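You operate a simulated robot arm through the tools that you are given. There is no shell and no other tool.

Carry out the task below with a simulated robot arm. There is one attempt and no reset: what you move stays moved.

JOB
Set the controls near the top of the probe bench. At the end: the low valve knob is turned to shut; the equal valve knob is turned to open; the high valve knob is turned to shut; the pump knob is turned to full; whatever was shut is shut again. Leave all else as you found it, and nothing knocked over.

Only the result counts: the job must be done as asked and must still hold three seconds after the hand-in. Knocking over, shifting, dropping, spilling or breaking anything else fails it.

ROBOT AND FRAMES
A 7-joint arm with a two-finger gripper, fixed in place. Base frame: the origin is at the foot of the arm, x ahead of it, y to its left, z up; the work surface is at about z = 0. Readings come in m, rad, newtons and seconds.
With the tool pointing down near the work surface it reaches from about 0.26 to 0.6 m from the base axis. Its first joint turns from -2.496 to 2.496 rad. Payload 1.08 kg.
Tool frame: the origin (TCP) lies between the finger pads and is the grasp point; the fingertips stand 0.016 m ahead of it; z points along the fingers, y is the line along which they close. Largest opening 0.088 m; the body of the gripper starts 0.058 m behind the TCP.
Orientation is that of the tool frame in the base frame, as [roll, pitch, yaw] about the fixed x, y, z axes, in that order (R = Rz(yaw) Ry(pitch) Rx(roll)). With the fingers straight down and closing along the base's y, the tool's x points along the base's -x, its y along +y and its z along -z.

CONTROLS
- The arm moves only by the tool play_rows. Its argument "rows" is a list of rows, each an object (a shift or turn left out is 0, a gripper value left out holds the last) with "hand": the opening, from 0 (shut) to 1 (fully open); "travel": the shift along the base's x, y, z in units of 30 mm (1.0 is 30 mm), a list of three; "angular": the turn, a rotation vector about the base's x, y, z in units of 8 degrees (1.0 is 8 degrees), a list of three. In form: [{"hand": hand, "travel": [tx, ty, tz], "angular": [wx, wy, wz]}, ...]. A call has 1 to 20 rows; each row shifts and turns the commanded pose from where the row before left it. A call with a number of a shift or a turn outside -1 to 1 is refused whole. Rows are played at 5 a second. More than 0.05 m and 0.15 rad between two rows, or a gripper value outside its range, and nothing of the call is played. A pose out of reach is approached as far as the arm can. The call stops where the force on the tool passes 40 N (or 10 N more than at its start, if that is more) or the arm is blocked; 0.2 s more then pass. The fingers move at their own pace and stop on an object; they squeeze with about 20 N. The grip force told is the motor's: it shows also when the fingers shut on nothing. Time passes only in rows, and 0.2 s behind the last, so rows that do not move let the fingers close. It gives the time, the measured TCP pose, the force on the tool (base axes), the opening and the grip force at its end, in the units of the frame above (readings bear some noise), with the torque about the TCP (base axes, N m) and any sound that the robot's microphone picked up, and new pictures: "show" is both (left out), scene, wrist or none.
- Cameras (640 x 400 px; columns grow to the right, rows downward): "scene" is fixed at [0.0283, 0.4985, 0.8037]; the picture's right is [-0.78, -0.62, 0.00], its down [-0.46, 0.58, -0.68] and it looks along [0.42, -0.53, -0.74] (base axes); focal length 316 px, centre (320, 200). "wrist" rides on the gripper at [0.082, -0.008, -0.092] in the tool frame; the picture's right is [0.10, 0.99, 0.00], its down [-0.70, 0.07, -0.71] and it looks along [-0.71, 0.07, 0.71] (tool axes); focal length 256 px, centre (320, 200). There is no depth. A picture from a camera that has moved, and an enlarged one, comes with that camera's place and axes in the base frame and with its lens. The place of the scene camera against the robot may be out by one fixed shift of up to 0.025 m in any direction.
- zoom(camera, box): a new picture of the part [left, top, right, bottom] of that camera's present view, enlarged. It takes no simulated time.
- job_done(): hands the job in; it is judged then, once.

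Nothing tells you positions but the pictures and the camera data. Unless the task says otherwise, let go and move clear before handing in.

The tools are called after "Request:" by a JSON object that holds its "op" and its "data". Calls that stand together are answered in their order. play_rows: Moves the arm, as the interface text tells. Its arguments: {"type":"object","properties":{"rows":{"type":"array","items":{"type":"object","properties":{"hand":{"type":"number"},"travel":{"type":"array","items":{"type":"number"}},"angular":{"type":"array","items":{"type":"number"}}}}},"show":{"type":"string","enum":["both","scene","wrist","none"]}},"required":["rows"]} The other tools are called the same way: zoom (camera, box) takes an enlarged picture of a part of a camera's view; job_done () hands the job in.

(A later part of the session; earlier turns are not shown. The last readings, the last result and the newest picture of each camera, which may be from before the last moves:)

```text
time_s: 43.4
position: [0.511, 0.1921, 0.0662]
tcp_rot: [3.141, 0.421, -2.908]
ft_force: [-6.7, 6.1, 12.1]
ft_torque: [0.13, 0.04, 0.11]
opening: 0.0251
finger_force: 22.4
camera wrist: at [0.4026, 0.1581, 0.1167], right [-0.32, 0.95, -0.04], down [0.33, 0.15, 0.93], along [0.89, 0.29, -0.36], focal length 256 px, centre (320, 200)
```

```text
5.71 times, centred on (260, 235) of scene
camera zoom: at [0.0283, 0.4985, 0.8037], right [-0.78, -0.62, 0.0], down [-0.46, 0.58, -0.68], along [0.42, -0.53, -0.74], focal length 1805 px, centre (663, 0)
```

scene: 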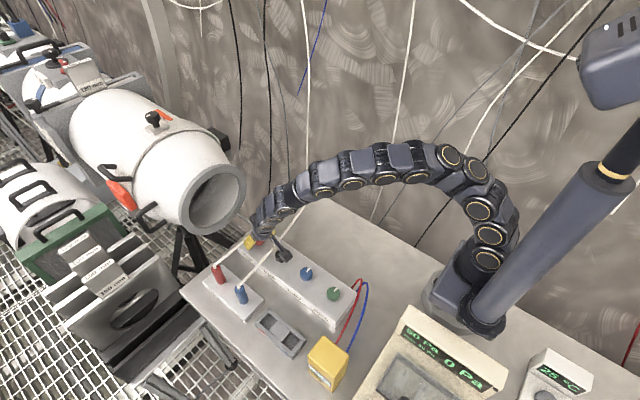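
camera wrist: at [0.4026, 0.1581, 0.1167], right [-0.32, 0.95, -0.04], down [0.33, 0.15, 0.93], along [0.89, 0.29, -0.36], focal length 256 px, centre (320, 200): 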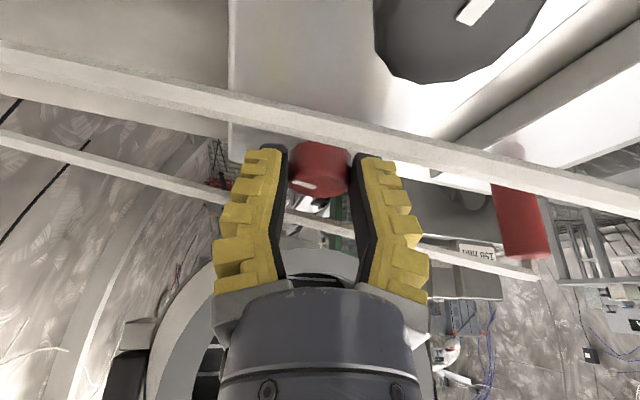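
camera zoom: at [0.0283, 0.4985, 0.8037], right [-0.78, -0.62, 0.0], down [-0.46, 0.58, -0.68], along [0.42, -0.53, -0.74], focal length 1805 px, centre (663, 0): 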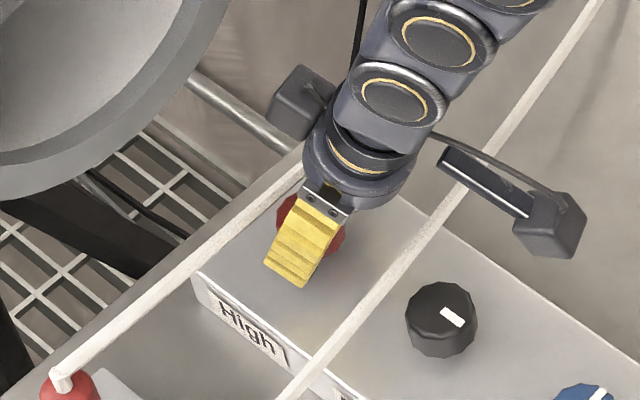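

High is close to −y, needing maybe 10° more. One more stroke, watching for the stop.

Request:
{"op": "play_rows", "data": {"rows": [{"hand": 0.46}, {"hand": 0.46}, {"travel": [-0.006, 0.032, 0], "angular": [0, 0, -0.81]}, {"travel": [-0.002, 0.032, 0], "angular": [0, 0, -0.81]}, {"travel": [0.001, 0.032, 0], "angular": [0, 0, -0.81]}, {"travel": [0.005, 0.032, 0], "angular": [0, 0, -0.81]}, {"hand": 0.2}, {"hand": 0.2}, {"hand": 0.2}, {"travel": [-0.005, -0.032, 0], "angular": [0, 0, 0.81]}, {"travel": [-0.001, -0.032, 0], "angular": [0, 0, 0.81]}, {"travel": [0.002, -0.032, 0], "angular": [0, 0, 0.81]}], "show": "wrist"}}

Request:
{"op": "zoom", "data": {"camera": "wrist", "box": [200, 80, 440, 290]}}

Request:
{"op": "zoom", "data": {"camera": "scene", "box": [210, 200, 310, 270]}}

```text
time_s: 46.0
position: [0.5112, 0.1936, 0.0666]
tcp_rot: [3.138, 0.42, -3.024]
ft_force: [-1.0, 3.4, 1.4]
ft_torque: [0.17, 0.11, -0.11]
opening: 0.0248
finger_force: 22.4
camera wrist: at [0.3999, 0.1716, 0.1167], right [-0.21, 0.98, -0.04], down [0.34, 0.11, 0.93], along [0.92, 0.18, -0.35], focal length 256 px, centre (320, 200)
```

wrist: 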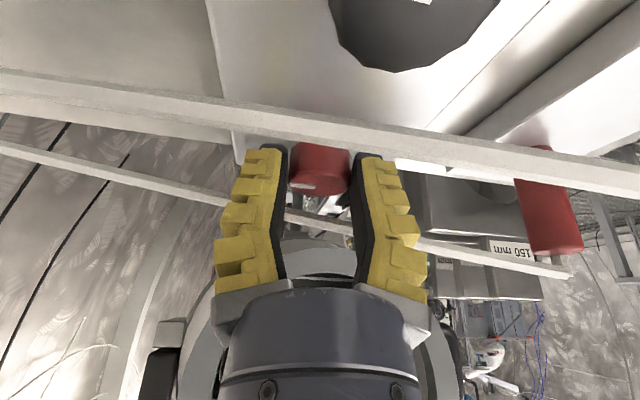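

```text
1.90 times, centred on (320, 185) of wrist
camera zoom: at [0.3999, 0.1716, 0.1167], right [-0.21, 0.98, -0.04], down [0.34, 0.11, 0.93], along [0.92, 0.18, -0.35], focal length 488 px, centre (320, 229)
```

zoom: 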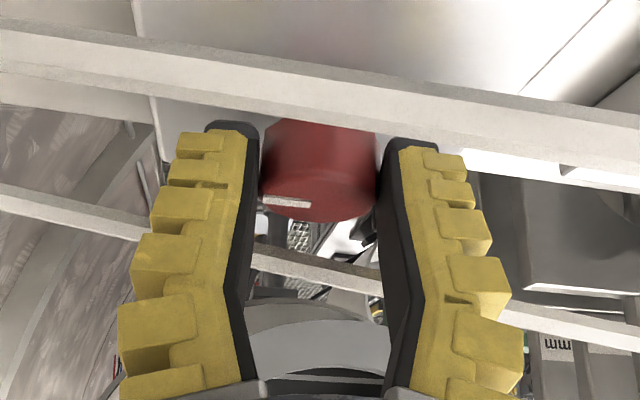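

```text
5.71 times, centred on (260, 235) of scene
camera zoom: at [0.0283, 0.4985, 0.8037], right [-0.78, -0.62, 0.0], down [-0.46, 0.58, -0.68], along [0.42, -0.53, -0.74], focal length 1805 px, centre (663, 0)
```

zoom: 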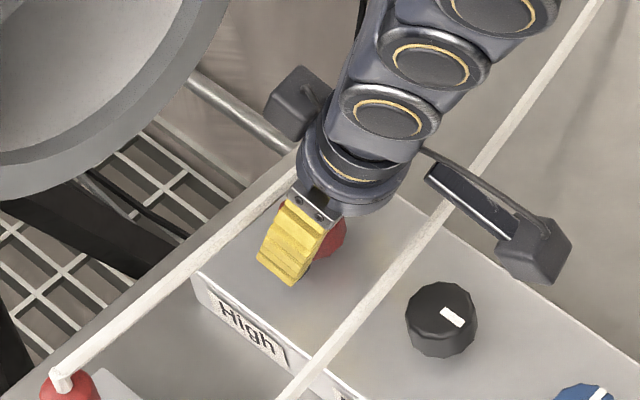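

Torque is −0.11 N·m, so the stop may be near. I'll push a few more degrees to confirm it's seated.

Request:
{"op": "play_rows", "data": {"rows": [{"travel": [0.003, -0.02, 0], "angular": [0, 0, 0.5]}, {"travel": [0.003, -0.02, 0], "angular": [0, 0, 0.4]}, {"angular": [0, 0, 0]}], "show": "wrist"}}

Request:
{"op": "zoom", "data": {"camera": "wrist", "box": [200, 80, 440, 290]}}

```text
time_s: 46.8
position: [0.5098, 0.1929, 0.0667]
tcp_rot: [3.142, 0.418, -2.899]
ft_force: [1.9, 4.9, 2.6]
ft_torque: [-0.03, -0.11, -0.18]
opening: 0.0244
finger_force: 22.4
camera wrist: at [0.4033, 0.1568, 0.1167], right [-0.33, 0.94, -0.04], down [0.32, 0.15, 0.93], along [0.89, 0.3, -0.36], focal length 256 px, centre (320, 200)
```

wrist: 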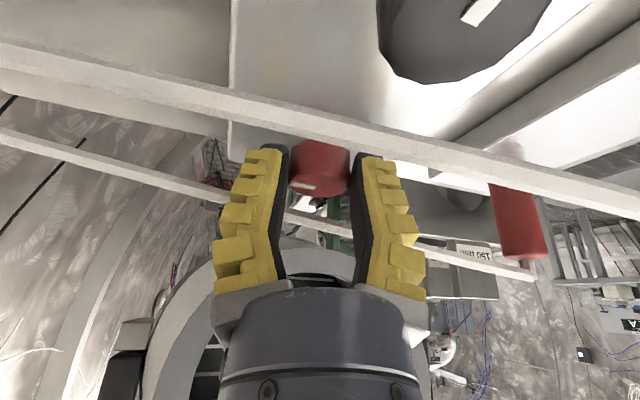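

```text
1.90 times, centred on (320, 185) of wrist
camera zoom: at [0.4033, 0.1568, 0.1167], right [-0.33, 0.94, -0.04], down [0.32, 0.15, 0.93], along [0.89, 0.3, -0.36], focal length 488 px, centre (320, 229)
```

zoom: 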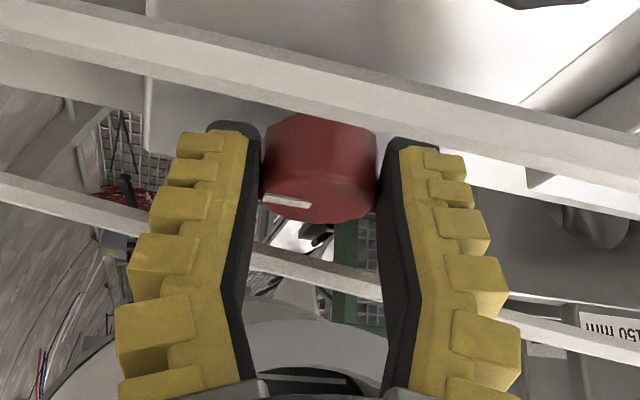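

Torque −0.18 N·m with the knob slipping in the pads confirms High is at its −y stop. I'll release, slide back from under the hose and lift.

Request:
{"op": "play_rows", "data": {"rows": [{"hand": 0.48}, {"hand": 0.48}, {"angular": [0, 0, -0.8]}, {"travel": [-0.25, 0, 0]}, {"travel": [-0.25, 0, 0]}, {"travel": [0, 0, 0.9]}, {"travel": [0, 0, 0.9]}, {"travel": [0, 0, 0.9]}, {"travel": [0, 0, 0.5]}, {"travel": [0, 0, 0]}], "show": "both"}}

Request:
{"op": "zoom", "data": {"camera": "scene", "box": [200, 200, 340, 300]}}

Request:
{"op": "zoom", "data": {"camera": "wrist", "box": [200, 0, 440, 180]}}

```text
time_s: 49.0
position: [0.4943, 0.192, 0.1632]
tcp_rot: [3.141, 0.418, -3.01]
ft_force: [0.0, -0.2, 0.3]
ft_torque: [-0.01, -0.01, 0.04]
opening: 0.0468
finger_force: 3.0
camera wrist: at [0.3844, 0.1688, 0.2131], right [-0.22, 0.97, -0.04], down [0.34, 0.12, 0.93], along [0.91, 0.2, -0.36], focal length 256 px, centre (320, 200)
```

scene: 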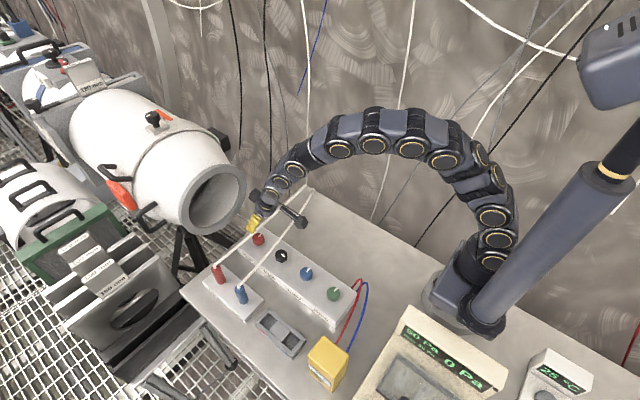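
wrist: 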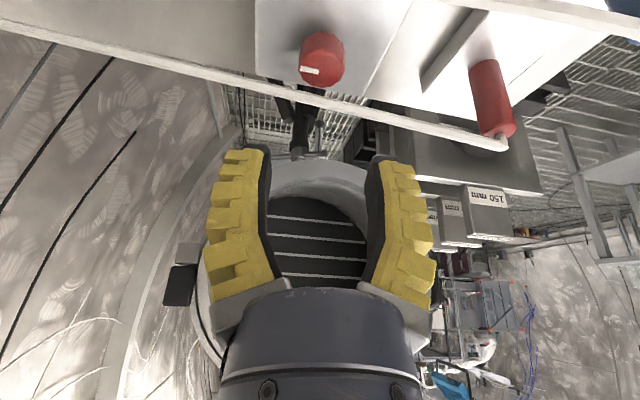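

```text
4.00 times, centred on (270, 250) of scene
camera zoom: at [0.0283, 0.4985, 0.8037], right [-0.78, -0.62, 0.0], down [-0.46, 0.58, -0.68], along [0.42, -0.53, -0.74], focal length 1263 px, centre (520, 0)
```

zoom: 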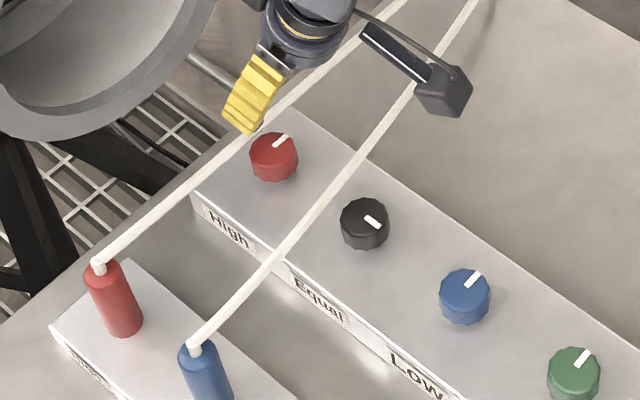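

```text
2.22 times, centred on (320, 90) of wrist
camera zoom: at [0.3844, 0.1688, 0.2131], right [-0.22, 0.97, -0.04], down [0.34, 0.12, 0.93], along [0.91, 0.2, -0.36], focal length 569 px, centre (320, 444)
```

zoom: 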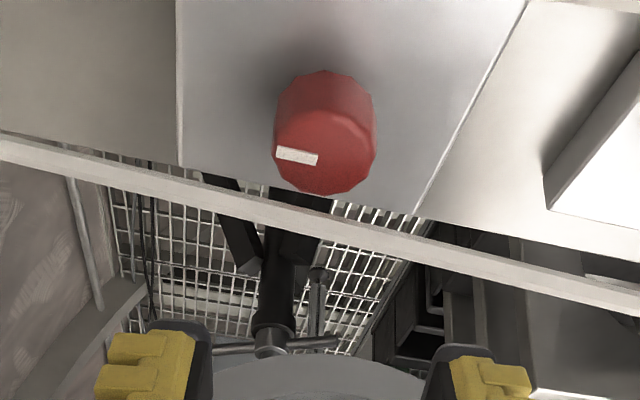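

High now points to −y. I'll compare pointer angles closely before moving on to the Pump.

Request:
{"op": "zoom", "data": {"camera": "scene", "box": [240, 220, 310, 270]}}

Request:
{"op": "zoom", "data": {"camera": "scene", "box": [285, 250, 355, 310]}}

Request:
{"op": "zoom", "data": {"camera": "scene", "box": [300, 320, 500, 400]}}

```text
8.00 times, centred on (275, 245) of scene
camera zoom: at [0.0283, 0.4985, 0.8037], right [-0.78, -0.62, 0.0], down [-0.46, 0.58, -0.68], along [0.42, -0.53, -0.74], focal length 2526 px, centre (680, -160)
```

zoom: 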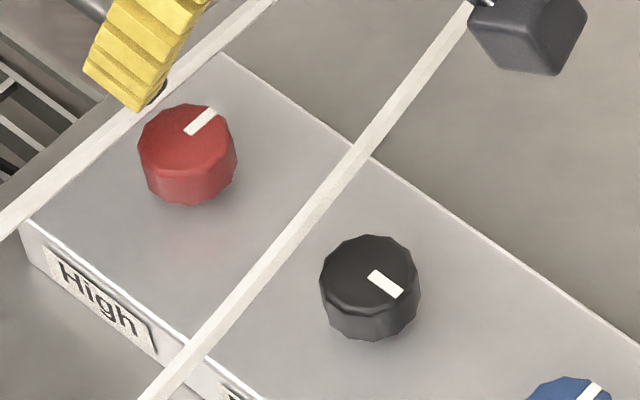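

```text
6.67 times, centred on (320, 280) of scene
camera zoom: at [0.0283, 0.4985, 0.8037], right [-0.78, -0.62, 0.0], down [-0.46, 0.58, -0.68], along [0.42, -0.53, -0.74], focal length 2105 px, centre (320, -333)
```

zoom: 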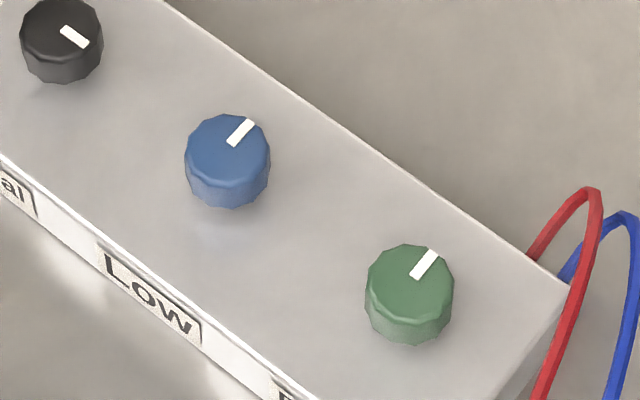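

```text
3.20 times, centred on (400, 360) of scene
camera zoom: at [0.0283, 0.4985, 0.8037], right [-0.78, -0.62, 0.0], down [-0.46, 0.58, -0.68], along [0.42, -0.53, -0.74], focal length 1011 px, centre (64, -312)
```

zoom: 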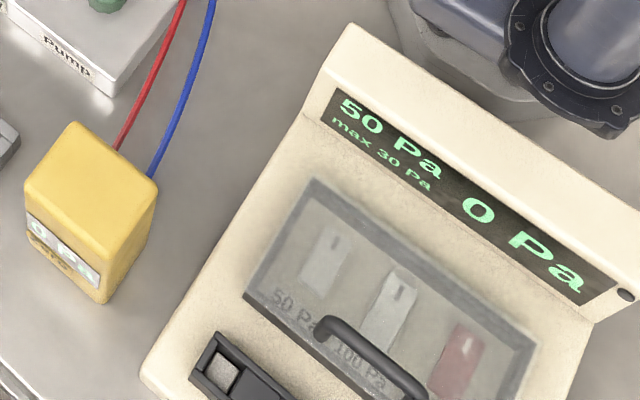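

Pointers look consistent, but I'll zoom tighter on High and Low to check the angles.

Request:
{"op": "zoom", "data": {"camera": "scene", "box": [250, 228, 270, 248]}}

Request:
{"op": "zoom", "data": {"camera": "scene", "box": [296, 262, 316, 282]}}

Request:
{"op": "zoom", "data": {"camera": "scene", "box": [272, 246, 292, 266]}}

Request:
{"op": "zoom", "data": {"camera": "scene", "box": [323, 282, 343, 302]}}

```text
16.00 times, centred on (260, 238) of scene
camera zoom: at [0.0283, 0.4985, 0.8037], right [-0.78, -0.62, 0.0], down [-0.46, 0.58, -0.68], along [0.42, -0.53, -0.74], focal length 5053 px, centre (1280, -408)
```

zoom: 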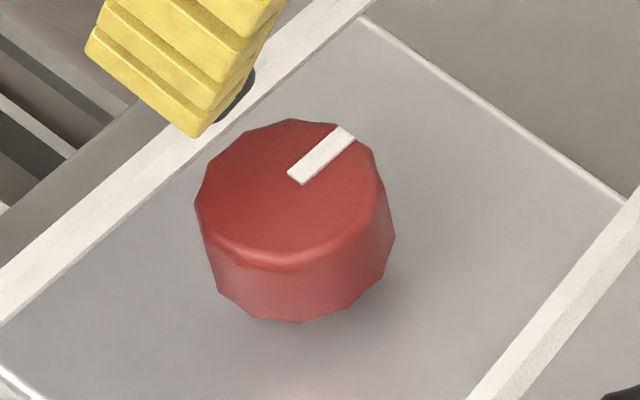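

```text
16.00 times, centred on (306, 272) of scene
camera zoom: at [0.0283, 0.4985, 0.8037], right [-0.78, -0.62, 0.0], down [-0.46, 0.58, -0.68], along [0.42, -0.53, -0.74], focal length 5053 px, centre (544, -952)
```

zoom: 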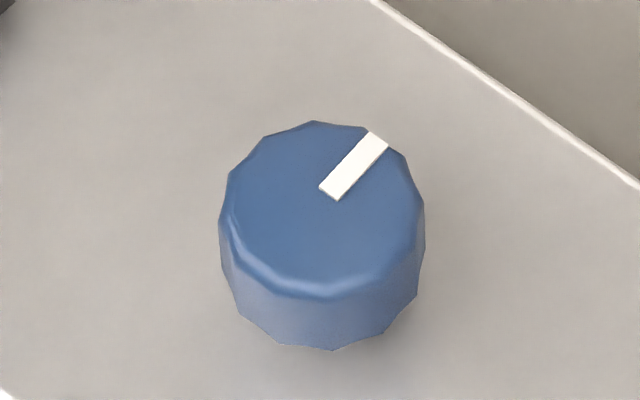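

```text
16.00 times, centred on (282, 256) of scene
camera zoom: at [0.0283, 0.4985, 0.8037], right [-0.78, -0.62, 0.0], down [-0.46, 0.58, -0.68], along [0.42, -0.53, -0.74], focal length 5053 px, centre (928, -696)
```

zoom: 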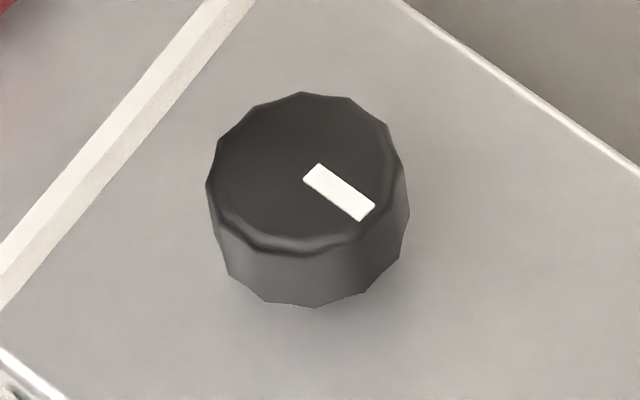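

```text
16.00 times, centred on (333, 292) of scene
camera zoom: at [0.0283, 0.4985, 0.8037], right [-0.78, -0.62, 0.0], down [-0.46, 0.58, -0.68], along [0.42, -0.53, -0.74], focal length 5053 px, centre (112, -1272)
```

zoom: 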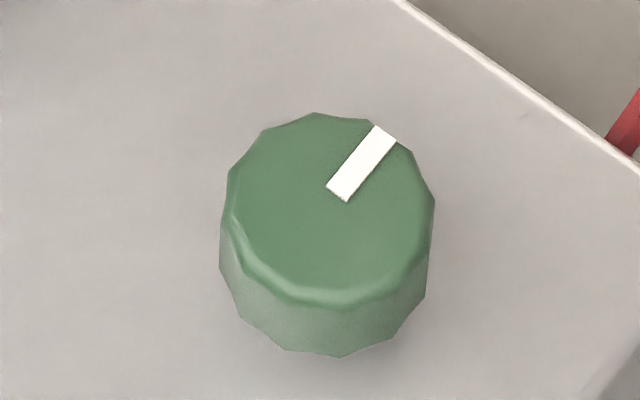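

High and Low are within about 1° of −y and Equal within 1° of −x, all at their stops. Last is the Pump knob near (0.249, 0.1945). I'll straighten the tool, move over it and pre-rotate for a clockwise turn.

Request:
{"op": "play_rows", "data": {"rows": [{"travel": [-0.91, 0.01, 0], "angular": [-0.1305, 0.9914, 0]}, {"travel": [-0.91, 0.01, 0], "angular": [-0.1305, 0.9914, 0]}, {"travel": [-0.91, 0.01, 0], "angular": [-0.1305, 0.9914, 0]}, {"travel": [-0.91, 0.01, 0], "angular": [0, 0, 0.98]}, {"travel": [-0.91, 0.01, 0], "angular": [0, 0, 0.98]}, {"travel": [-0.91, 0.01, 0], "angular": [0, 0, 0.98]}, {"travel": [-0.91, 0.01, 0], "angular": [0, 0, 0.98]}, {"travel": [-0.91, 0.01, 0], "angular": [0, 0, 0.98]}, {"travel": [-0.91, 0.02, 0], "angular": [0, 0, 0.98]}, {"hand": 0.6}, {"travel": [0, 0, 0]}], "show": "both"}}

Request:
{"op": "zoom", "data": {"camera": "wrist", "box": [240, 60, 480, 210]}}

```text
time_s: 51.4
position: [0.2484, 0.1962, 0.161]
tcp_rot: [3.139, 0.0, -2.188]
ft_force: [0.2, 0.2, 0.3]
ft_torque: [0.0, 0.02, -0.02]
opening: 0.057
finger_force: 3.4
camera wrist: at [0.2085, 0.1239, 0.2538], right [-0.87, 0.49, 0.0], down [0.35, 0.61, 0.71], along [0.35, 0.62, -0.7], focal length 256 px, centre (320, 200)
```

scene: 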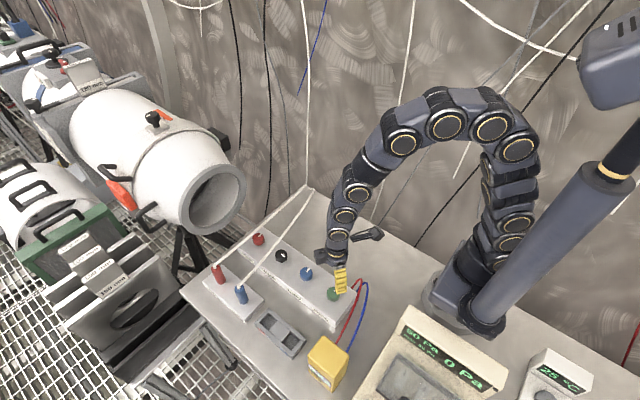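
wrist: 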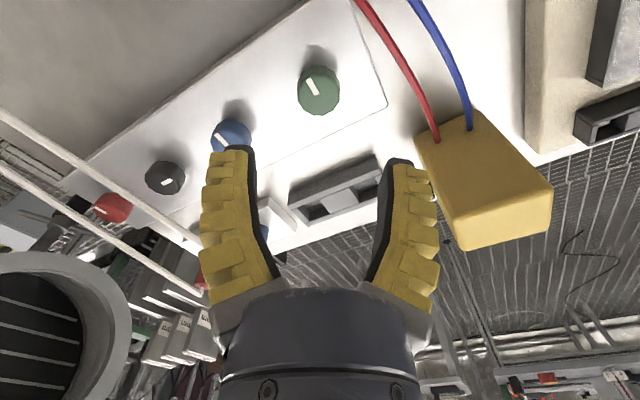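

```text
2.67 times, centred on (360, 135) of wrist
camera zoom: at [0.2085, 0.1239, 0.2538], right [-0.87, 0.49, 0.0], down [0.35, 0.61, 0.71], along [0.35, 0.62, -0.7], focal length 683 px, centre (213, 373)
```

zoom: 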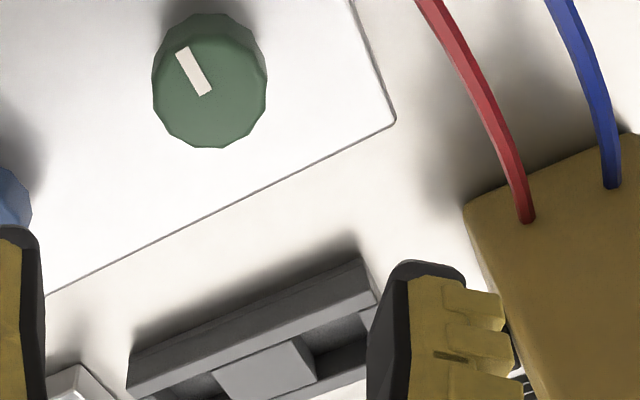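

Pump knob centre is at (0.2495, 0.1943) and I'm directly above it, with the red and blue wires about 6 cm off to the side. I'll lower and grip.

Request:
{"op": "play_rows", "data": {"rows": [{"travel": [0.01, -0.03, -0.9]}, {"travel": [0, 0, -0.9]}, {"travel": [0, 0, -0.9]}, {"travel": [0, 0, -0.48]}, {"travel": [0, 0, 0]}], "show": "both"}}

Request:
{"op": "zoom", "data": {"camera": "wrist", "box": [240, 60, 480, 210]}}

Request:
{"op": "zoom", "data": {"camera": "scene", "box": [300, 240, 400, 320]}}

```text
time_s: 52.6
position: [0.2503, 0.1952, 0.0664]
tcp_rot: [3.141, 0.0, -2.189]
ft_force: [-0.5, -0.1, 0.3]
ft_torque: [0.02, 0.0, 0.0]
opening: 0.0573
finger_force: 2.8
camera wrist: at [0.2086, 0.1226, 0.1583], right [-0.87, 0.49, 0.0], down [0.35, 0.61, 0.71], along [0.35, 0.62, -0.7], focal length 256 px, centre (320, 200)
```

scene: 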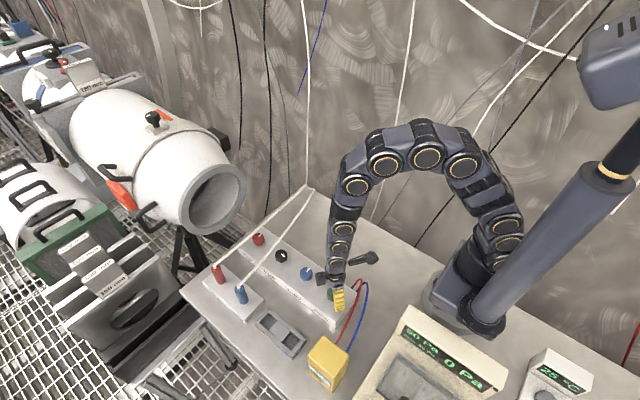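
wrist: 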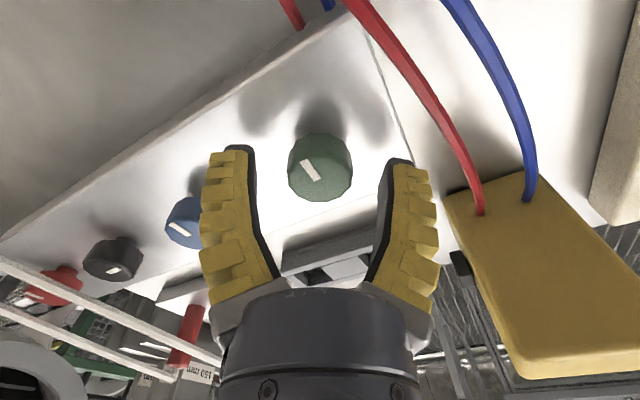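

```text
2.67 times, centred on (360, 135) of wrist
camera zoom: at [0.2086, 0.1226, 0.1583], right [-0.87, 0.49, 0.0], down [0.35, 0.61, 0.71], along [0.35, 0.62, -0.7], focal length 683 px, centre (213, 373)
```

zoom: 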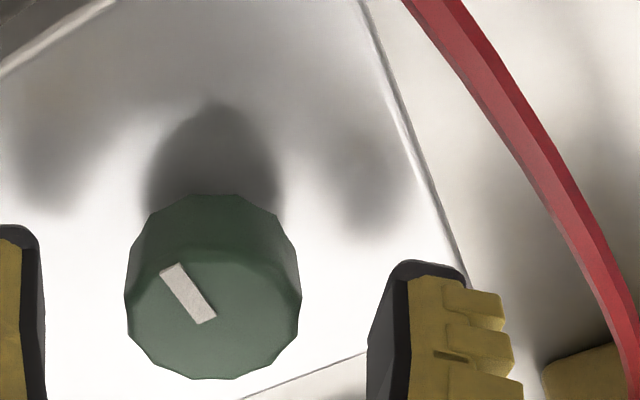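

```text
5.00 times, centred on (350, 280) of scene
camera zoom: at [0.0283, 0.4985, 0.8037], right [-0.78, -0.62, 0.0], down [-0.46, 0.58, -0.68], along [0.42, -0.53, -0.74], focal length 1579 px, centre (170, -200)
```

zoom: 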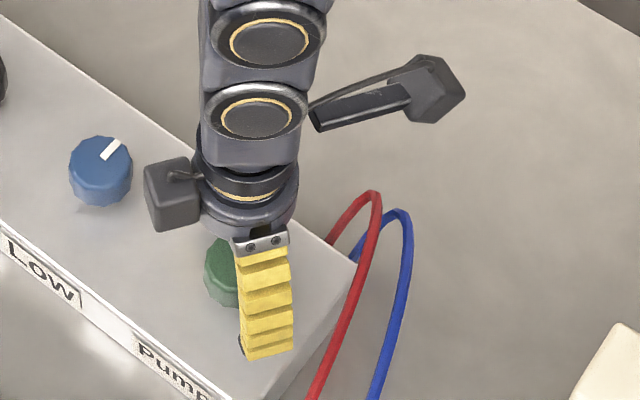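

The fingers straddle the Pump knob with the wires well clear. I'll close and turn clockwise about 48° first.

Request:
{"op": "play_rows", "data": {"rows": [{"hand": 0.2}, {"hand": 0.2}, {"hand": 0.2}, {"angular": [0, 0, -0.9]}, {"angular": [0, 0, -0.9]}, {"angular": [0, 0, -0.9]}, {"angular": [0, 0, -0.9]}, {"angular": [0, 0, -0.9]}, {"angular": [0, 0, -0.9]}, {"angular": [0, 0, 0]}], "show": "both"}}

Request:
{"op": "zoom", "data": {"camera": "wrist", "box": [240, 100, 400, 220]}}

Request:
{"op": "zoom", "data": {"camera": "scene", "box": [300, 300, 500, 400]}}

```text
time_s: 54.8
position: [0.2511, 0.1955, 0.0656]
tcp_rot: [3.139, 0.0, -2.945]
ft_force: [-8.4, 5.0, 11.4]
ft_torque: [0.03, 0.18, 0.01]
opening: 0.0263
finger_force: 22.1
camera wrist: at [0.1703, 0.1701, 0.1585], right [-0.3, 0.96, 0.0], down [0.67, 0.21, 0.71], along [0.68, 0.21, -0.7], focal length 256 px, centre (320, 200)
```

scene: 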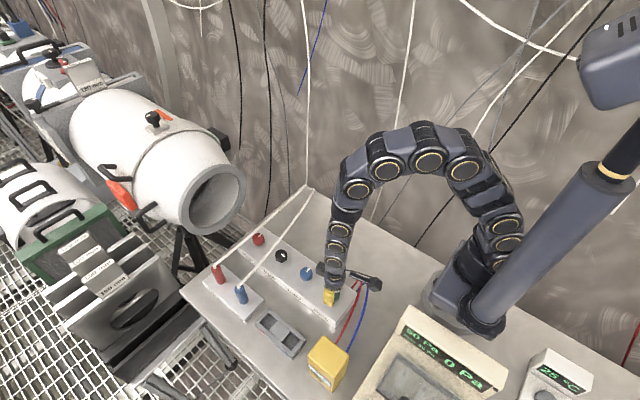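
wrist: 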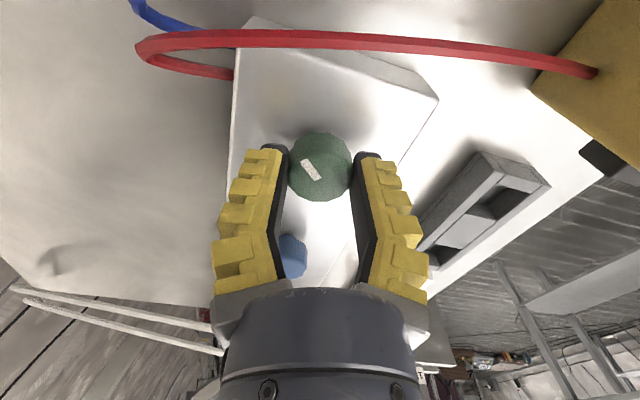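

```text
3.33 times, centred on (320, 160) of wrist
camera zoom: at [0.1703, 0.1701, 0.1585], right [-0.3, 0.96, 0.0], down [0.67, 0.21, 0.71], along [0.68, 0.21, -0.7], focal length 853 px, centre (320, 333)
```

zoom: 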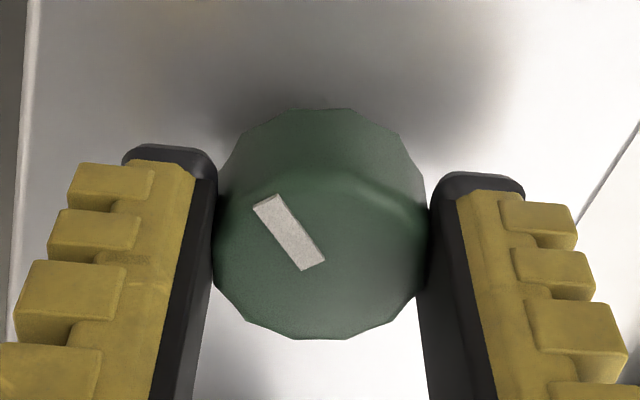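

```text
3.20 times, centred on (400, 350) of scene
camera zoom: at [0.0283, 0.4985, 0.8037], right [-0.78, -0.62, 0.0], down [-0.46, 0.58, -0.68], along [0.42, -0.53, -0.74], focal length 1011 px, centre (64, -280)
```

zoom: 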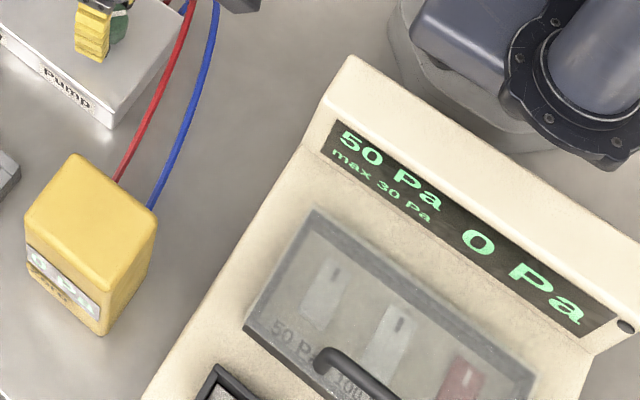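

The Pump knob turns with the grip, and the wires lie about 0.1 m below the camera. I'll continue clockwise.

Request:
{"op": "play_rows", "data": {"rows": [{"angular": [0, 0, -0.9]}, {"angular": [0, 0, -0.9]}, {"angular": [0, 0, -0.9]}, {"angular": [0, 0, -0.9]}, {"angular": [0, 0, -0.9]}, {"angular": [0, 0, 0]}], "show": "both"}}

Request:
{"op": "zoom", "data": {"camera": "wrist", "box": [240, 100, 400, 220]}}

Request:
{"op": "zoom", "data": {"camera": "scene", "box": [300, 320, 360, 400]}}

```text
time_s: 56.2
position: [0.2505, 0.1942, 0.0672]
tcp_rot: [3.138, 0.001, 2.711]
ft_force: [-9.2, 17.9, 7.2]
ft_torque: [0.22, 0.13, -0.01]
opening: 0.0263
finger_force: 22.3
camera wrist: at [0.1715, 0.2209, 0.1582], right [0.32, 0.95, 0.0], down [0.67, -0.23, 0.71], along [0.67, -0.23, -0.7], focal length 256 px, centre (320, 200)
```

scene: 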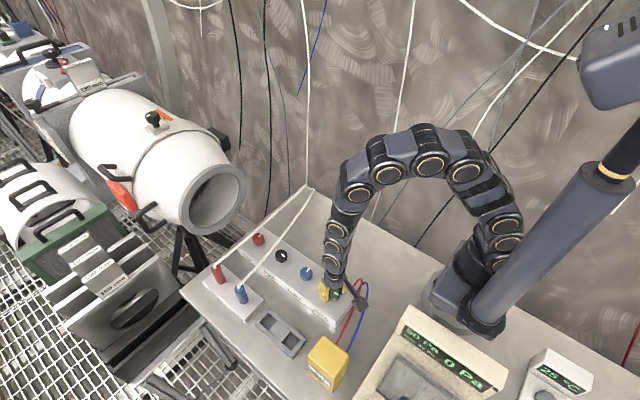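
wrist: 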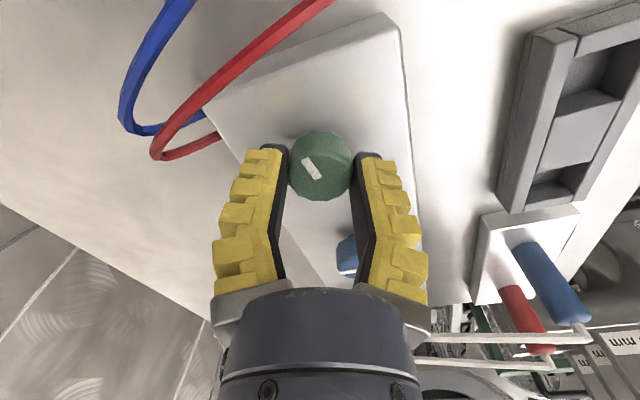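

```text
3.33 times, centred on (320, 160) of wrist
camera zoom: at [0.1715, 0.2209, 0.1582], right [0.32, 0.95, 0.0], down [0.67, -0.23, 0.71], along [0.67, -0.23, -0.7], focal length 853 px, centre (320, 333)
```

zoom: 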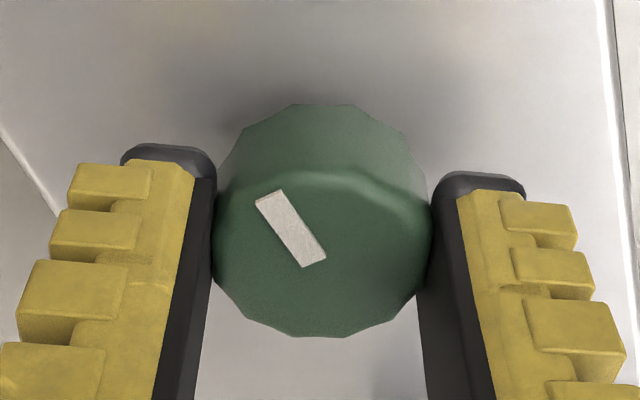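

```text
5.00 times, centred on (330, 360) of scene
camera zoom: at [0.0283, 0.4985, 0.8037], right [-0.78, -0.62, 0.0], down [-0.46, 0.58, -0.68], along [0.42, -0.53, -0.74], focal length 1579 px, centre (270, -600)
```

zoom: 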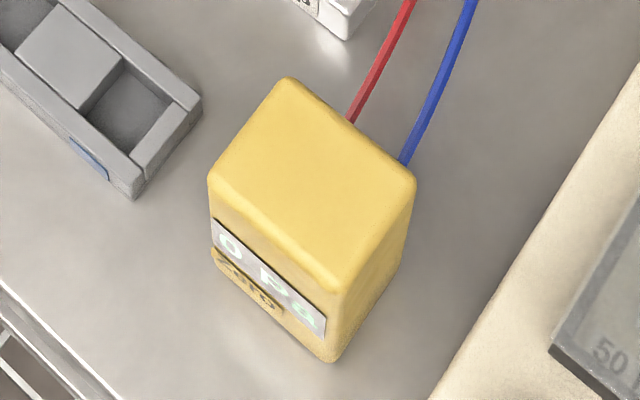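

About 79° turned so far and the gauge still reads 0 Pa. Continuing clockwise, watching for a stop.

Request:
{"op": "play_rows", "data": {"rows": [{"angular": [0, 0, -0.5]}, {"angular": [0, 0, -0.5]}, {"angular": [0, 0, -0.5]}, {"angular": [0, 0, -0.5]}, {"angular": [0, 0, 0]}], "show": "wrist"}}

Request:
{"op": "zoom", "data": {"camera": "wrist", "box": [240, 100, 400, 220]}}

```text
time_s: 57.4
position: [0.2491, 0.194, 0.0658]
tcp_rot: [3.139, 0.0, 2.431]
ft_force: [-5.1, 17.8, 8.4]
ft_torque: [0.17, 0.18, 0.0]
opening: 0.0259
finger_force: 21.9
camera wrist: at [0.1819, 0.2411, 0.1581], right [0.57, 0.82, 0.0], down [0.58, -0.4, 0.71], along [0.58, -0.4, -0.7], focal length 256 px, centre (320, 200)
```

wrist: 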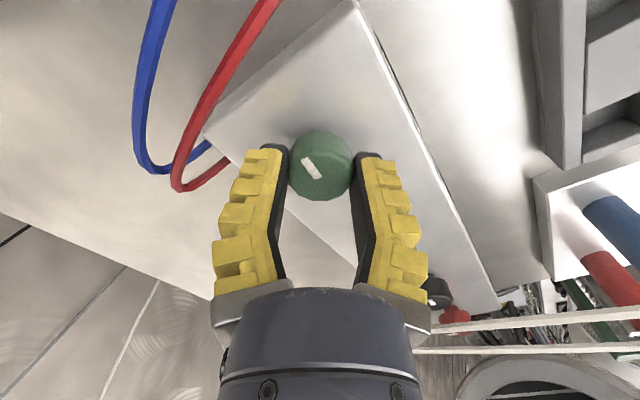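

```text
3.33 times, centred on (320, 160) of wrist
camera zoom: at [0.1819, 0.2411, 0.1581], right [0.57, 0.82, 0.0], down [0.58, -0.4, 0.71], along [0.58, -0.4, -0.7], focal length 853 px, centre (320, 333)
```

zoom: 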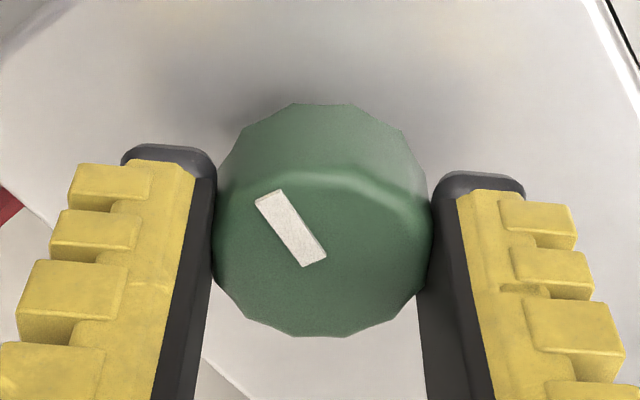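

No stop yet at 95°, so the Pump has a longer range than the valves. Continuing clockwise.

Request:
{"op": "play_rows", "data": {"rows": [{"angular": [0, 0, -0.7]}, {"angular": [0, 0, -0.7]}, {"angular": [0, 0, -0.7]}, {"angular": [0, 0, -0.7]}, {"angular": [0, 0, 0]}], "show": "wrist"}}

Request:
{"op": "zoom", "data": {"camera": "wrist", "box": [240, 100, 400, 220]}}

Request:
{"op": "zoom", "data": {"camera": "scene", "box": [290, 250, 410, 400]}}

```text
time_s: 58.6
position: [0.2497, 0.195, 0.0658]
tcp_rot: [3.14, 0.001, 2.04]
ft_force: [2.4, 14.5, -0.5]
ft_torque: [0.34, 0.03, 0.02]
opening: 0.0257
finger_force: 22.3
camera wrist: at [0.2048, 0.2633, 0.1583], right [0.84, 0.54, 0.0], down [0.38, -0.59, 0.71], along [0.39, -0.6, -0.7], focal length 256 px, centre (320, 200)
```

wrist: 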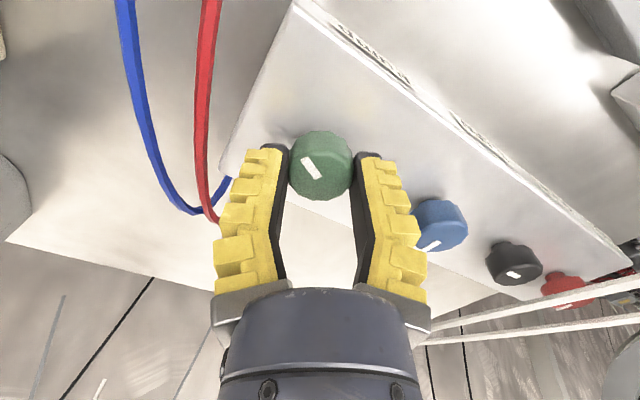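

```text
3.33 times, centred on (320, 160) of wrist
camera zoom: at [0.2048, 0.2633, 0.1583], right [0.84, 0.54, 0.0], down [0.38, -0.59, 0.71], along [0.39, -0.6, -0.7], focal length 853 px, centre (320, 333)
```

zoom: 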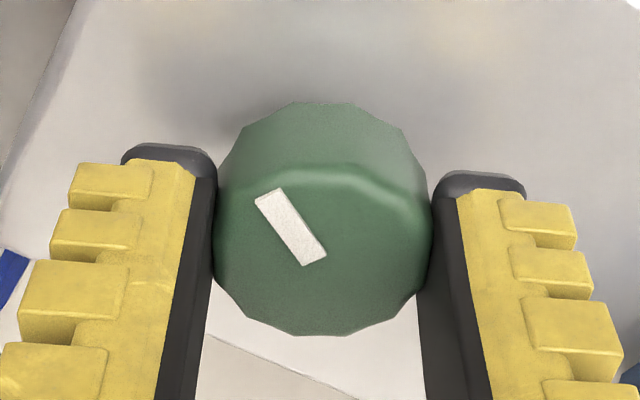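

```text
2.67 times, centred on (350, 325) of scene
camera zoom: at [0.0283, 0.4985, 0.8037], right [-0.78, -0.62, 0.0], down [-0.46, 0.58, -0.68], along [0.42, -0.53, -0.74], focal length 842 px, centre (240, -133)
```

zoom: 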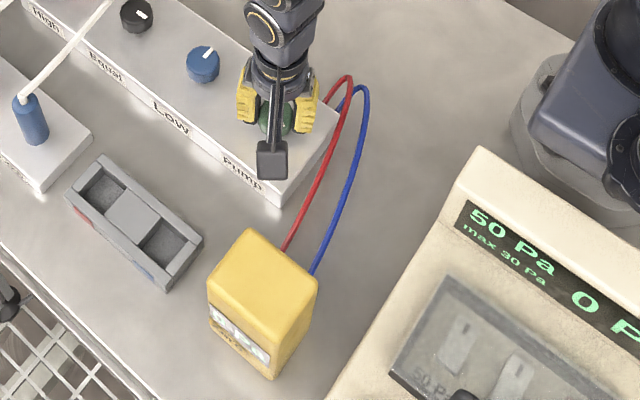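

Still turning freely at about 118°. Continuing another 24°.

Request:
{"op": "play_rows", "data": {"rows": [{"angular": [0, 0, -0.75]}, {"angular": [0, 0, -0.75]}, {"angular": [0, 0, -0.75]}, {"angular": [0, 0, -0.75]}, {"angular": [0, 0, 0]}], "show": "wrist"}}

Request:
{"op": "zoom", "data": {"camera": "wrist", "box": [240, 100, 400, 220]}}

Request:
{"op": "zoom", "data": {"camera": "scene", "box": [300, 320, 360, 400]}}

```text
time_s: 59.8
position: [0.2495, 0.1947, 0.0668]
tcp_rot: [3.14, 0.001, 1.62]
ft_force: [4.8, 10.7, -4.7]
ft_torque: [0.25, -0.08, -0.01]
opening: 0.0256
finger_force: 22.1
camera wrist: at [0.2366, 0.2755, 0.1584], right [0.99, 0.15, 0.0], down [0.11, -0.7, 0.71], along [0.11, -0.7, -0.7], focal length 256 px, centre (320, 200)
```

wrist: 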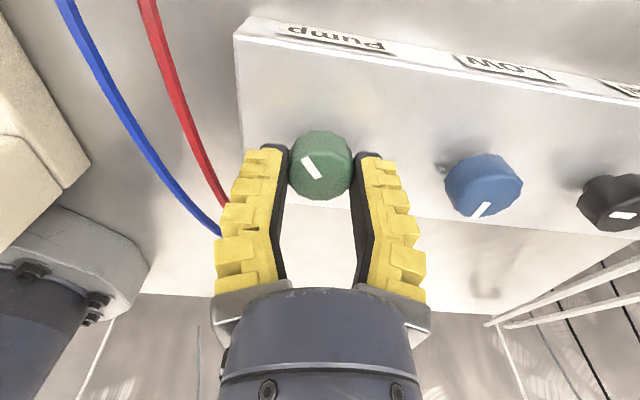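

```text
3.33 times, centred on (320, 160) of wrist
camera zoom: at [0.2366, 0.2755, 0.1584], right [0.99, 0.15, 0.0], down [0.11, -0.7, 0.71], along [0.11, -0.7, -0.7], focal length 853 px, centre (320, 333)
```

zoom: 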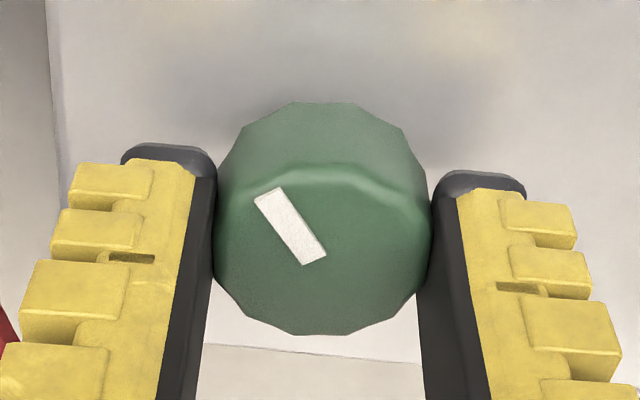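

```text
5.00 times, centred on (330, 360) of scene
camera zoom: at [0.0283, 0.4985, 0.8037], right [-0.78, -0.62, 0.0], down [-0.46, 0.58, -0.68], along [0.42, -0.53, -0.74], focal length 1579 px, centre (270, -600)
```

zoom: 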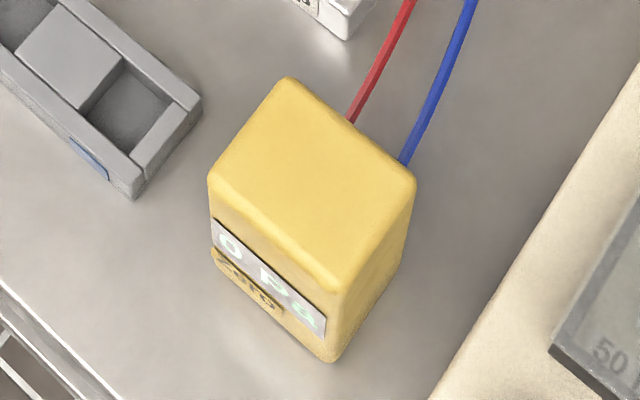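

Still no stop at about 142°, so I need to re-grip. I'll open, rotate back by 150° (a multiple of the flats) and continue.

Request:
{"op": "play_rows", "data": {"rows": [{"hand": 0.6}, {"hand": 0.6}, {"angular": [0, 0, 0.9375]}, {"angular": [0, 0, 0.9375]}, {"angular": [0, 0, 0.9375]}, {"angular": [0, 0, 0.9375]}, {"angular": [0, 0, 0.9375]}, {"angular": [0, 0, 0.9375]}, {"angular": [0, 0, 0.9375]}, {"angular": [0, 0, 0.9375]}, {"angular": [0, 0, 0.9375]}, {"angular": [0, 0, 0.9375]}, {"angular": [0, 0, 0.9375]}, {"angular": [0, 0, 0.9375]}, {"angular": [0, 0, 0.9375]}, {"angular": [0, 0, 0.9375]}, {"angular": [0, 0, 0.9375]}, {"angular": [0, 0, 0.9375]}, {"angular": [0, 0, 0.9375]}, {"angular": [0, 0, 0.9375]}], "show": "both"}}

Request:
{"op": "zoom", "data": {"camera": "wrist", "box": [240, 80, 420, 220]}}

```text
time_s: 64.0
position: [0.2503, 0.1937, 0.0665]
tcp_rot: [3.139, 0.0, -2.301]
ft_force: [-0.9, 0.0, -0.1]
ft_torque: [0.01, 0.01, -0.02]
opening: 0.0571
finger_force: 3.5
camera wrist: at [0.2012, 0.1279, 0.1585], right [-0.81, 0.59, 0.0], down [0.41, 0.57, 0.71], along [0.42, 0.58, -0.7], focal length 256 px, centre (320, 200)
```

scene: 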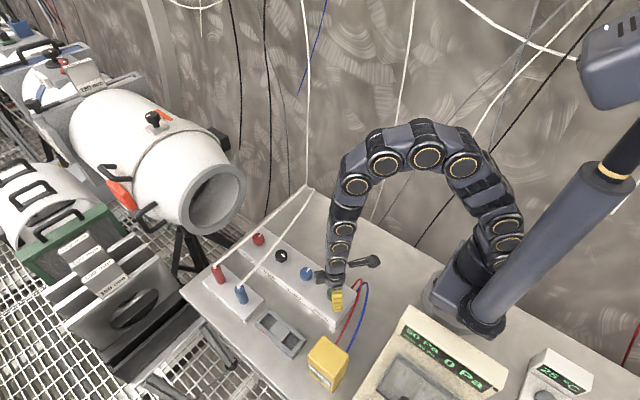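
wrist: 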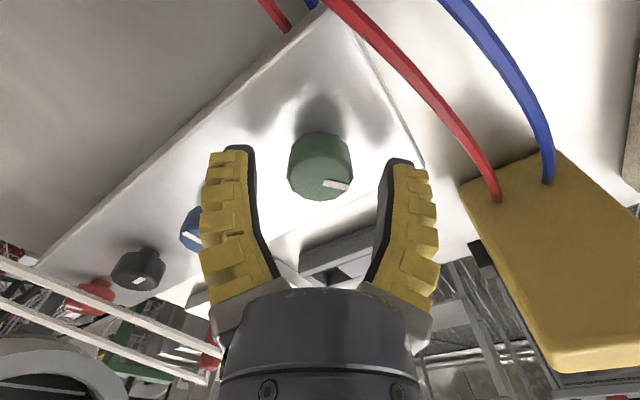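

```text
2.86 times, centred on (330, 150) of wrist
camera zoom: at [0.2012, 0.1279, 0.1585], right [-0.81, 0.59, 0.0], down [0.41, 0.57, 0.71], along [0.42, 0.58, -0.7], focal length 731 px, centre (291, 343)
```

zoom: 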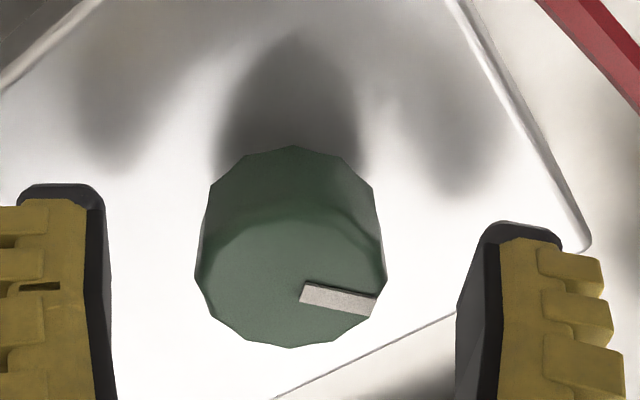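

The knob stayed where I left it. I'll rotate back 15° more, re-grip and keep turning clockwise.

Request:
{"op": "play_rows", "data": {"rows": [{"angular": [0, 0, 0.9375]}, {"angular": [0, 0, 0.9375]}, {"hand": 0.2}, {"hand": 0.2}, {"hand": 0.2}, {"angular": [0, 0, -0.75]}, {"angular": [0, 0, -0.75]}, {"angular": [0, 0, -0.75]}, {"angular": [0, 0, -0.75]}, {"angular": [0, 0, -0.75]}, {"angular": [0, 0, 0]}], "show": "wrist"}}

Request:
{"op": "zoom", "data": {"camera": "wrist", "box": [240, 100, 400, 220]}}

```text
time_s: 66.4
position: [0.2519, 0.1954, 0.0668]
tcp_rot: [3.141, 0.001, -2.567]
ft_force: [1.6, 1.5, 13.8]
ft_torque: [-0.01, -0.03, -0.01]
opening: 0.0265
finger_force: 22.0
camera wrist: at [0.1854, 0.143, 0.1585], right [-0.63, 0.78, 0.0], down [0.55, 0.44, 0.71], along [0.55, 0.45, -0.7], focal length 256 px, centre (320, 200)
```

wrist: 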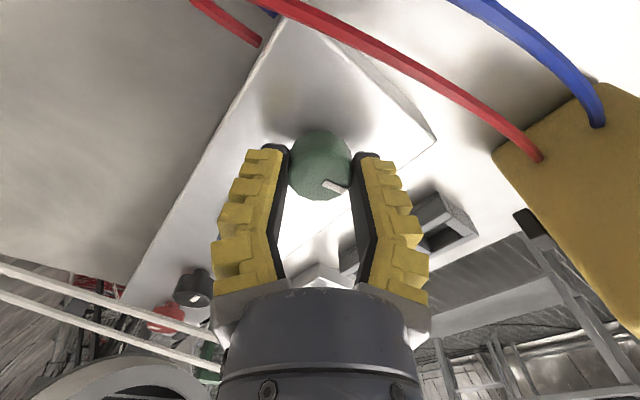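

```text
3.33 times, centred on (320, 160) of wrist
camera zoom: at [0.1854, 0.143, 0.1585], right [-0.63, 0.78, 0.0], down [0.55, 0.44, 0.71], along [0.55, 0.45, -0.7], focal length 853 px, centre (320, 333)
```

zoom: 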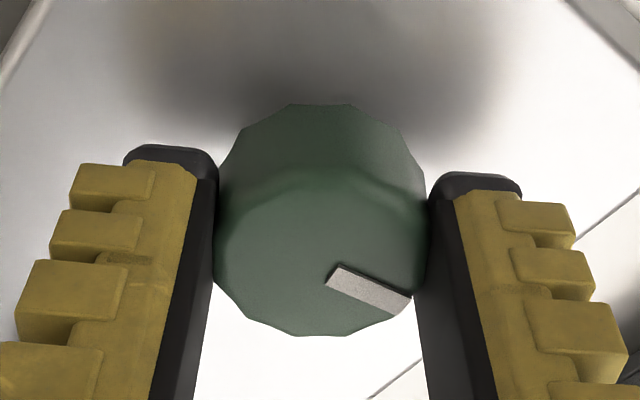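

Pump pointer is around 166–170° from zero and still free. Continuing.

Request:
{"op": "play_rows", "data": {"rows": [{"angular": [0, 0, -0.75]}, {"angular": [0, 0, -0.75]}, {"angular": [0, 0, -0.75]}, {"angular": [0, 0, -0.75]}, {"angular": [0, 0, -0.75]}, {"angular": [0, 0, -0.75]}, {"angular": [0, 0, -0.75]}, {"angular": [0, 0, 0]}], "show": "wrist"}}

Request:
{"op": "zoom", "data": {"camera": "wrist", "box": [240, 100, 400, 220]}}

Request:
{"op": "zoom", "data": {"camera": "scene", "box": [300, 320, 360, 400]}}

```text
time_s: 68.2
position: [0.2503, 0.1957, 0.0659]
tcp_rot: [3.137, -0.001, 2.983]
ft_force: [-3.3, 11.7, 14.6]
ft_torque: [0.13, 0.17, -0.05]
opening: 0.0264
finger_force: 21.5
camera wrist: at [0.1674, 0.199, 0.1583], right [0.06, 1.0, 0.0], down [0.7, -0.04, 0.71], along [0.71, -0.04, -0.7], focal length 256 px, centre (320, 200)
```

wrist: 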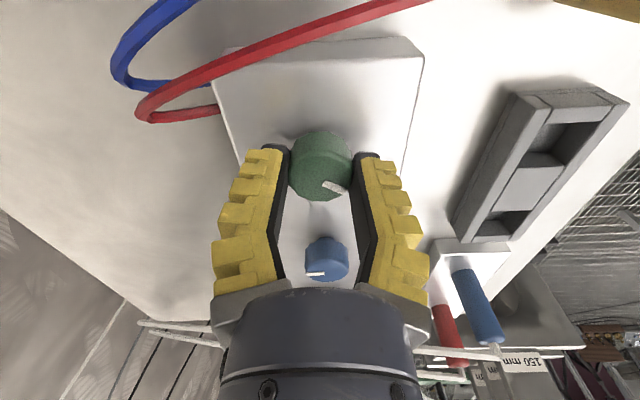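

```text
3.33 times, centred on (320, 160) of wrist
camera zoom: at [0.1674, 0.199, 0.1583], right [0.06, 1.0, 0.0], down [0.7, -0.04, 0.71], along [0.71, -0.04, -0.7], focal length 853 px, centre (320, 333)
```

zoom: 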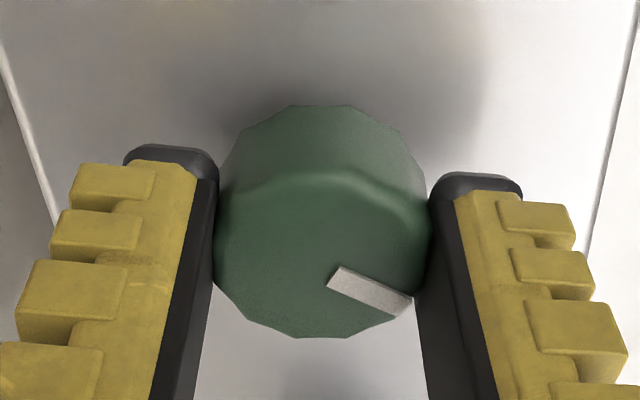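

```text
5.00 times, centred on (330, 360) of scene
camera zoom: at [0.0283, 0.4985, 0.8037], right [-0.78, -0.62, 0.0], down [-0.46, 0.58, -0.68], along [0.42, -0.53, -0.74], focal length 1579 px, centre (270, -600)
```

zoom: 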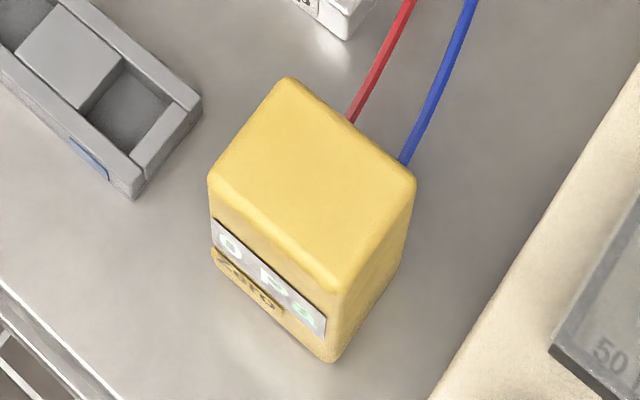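

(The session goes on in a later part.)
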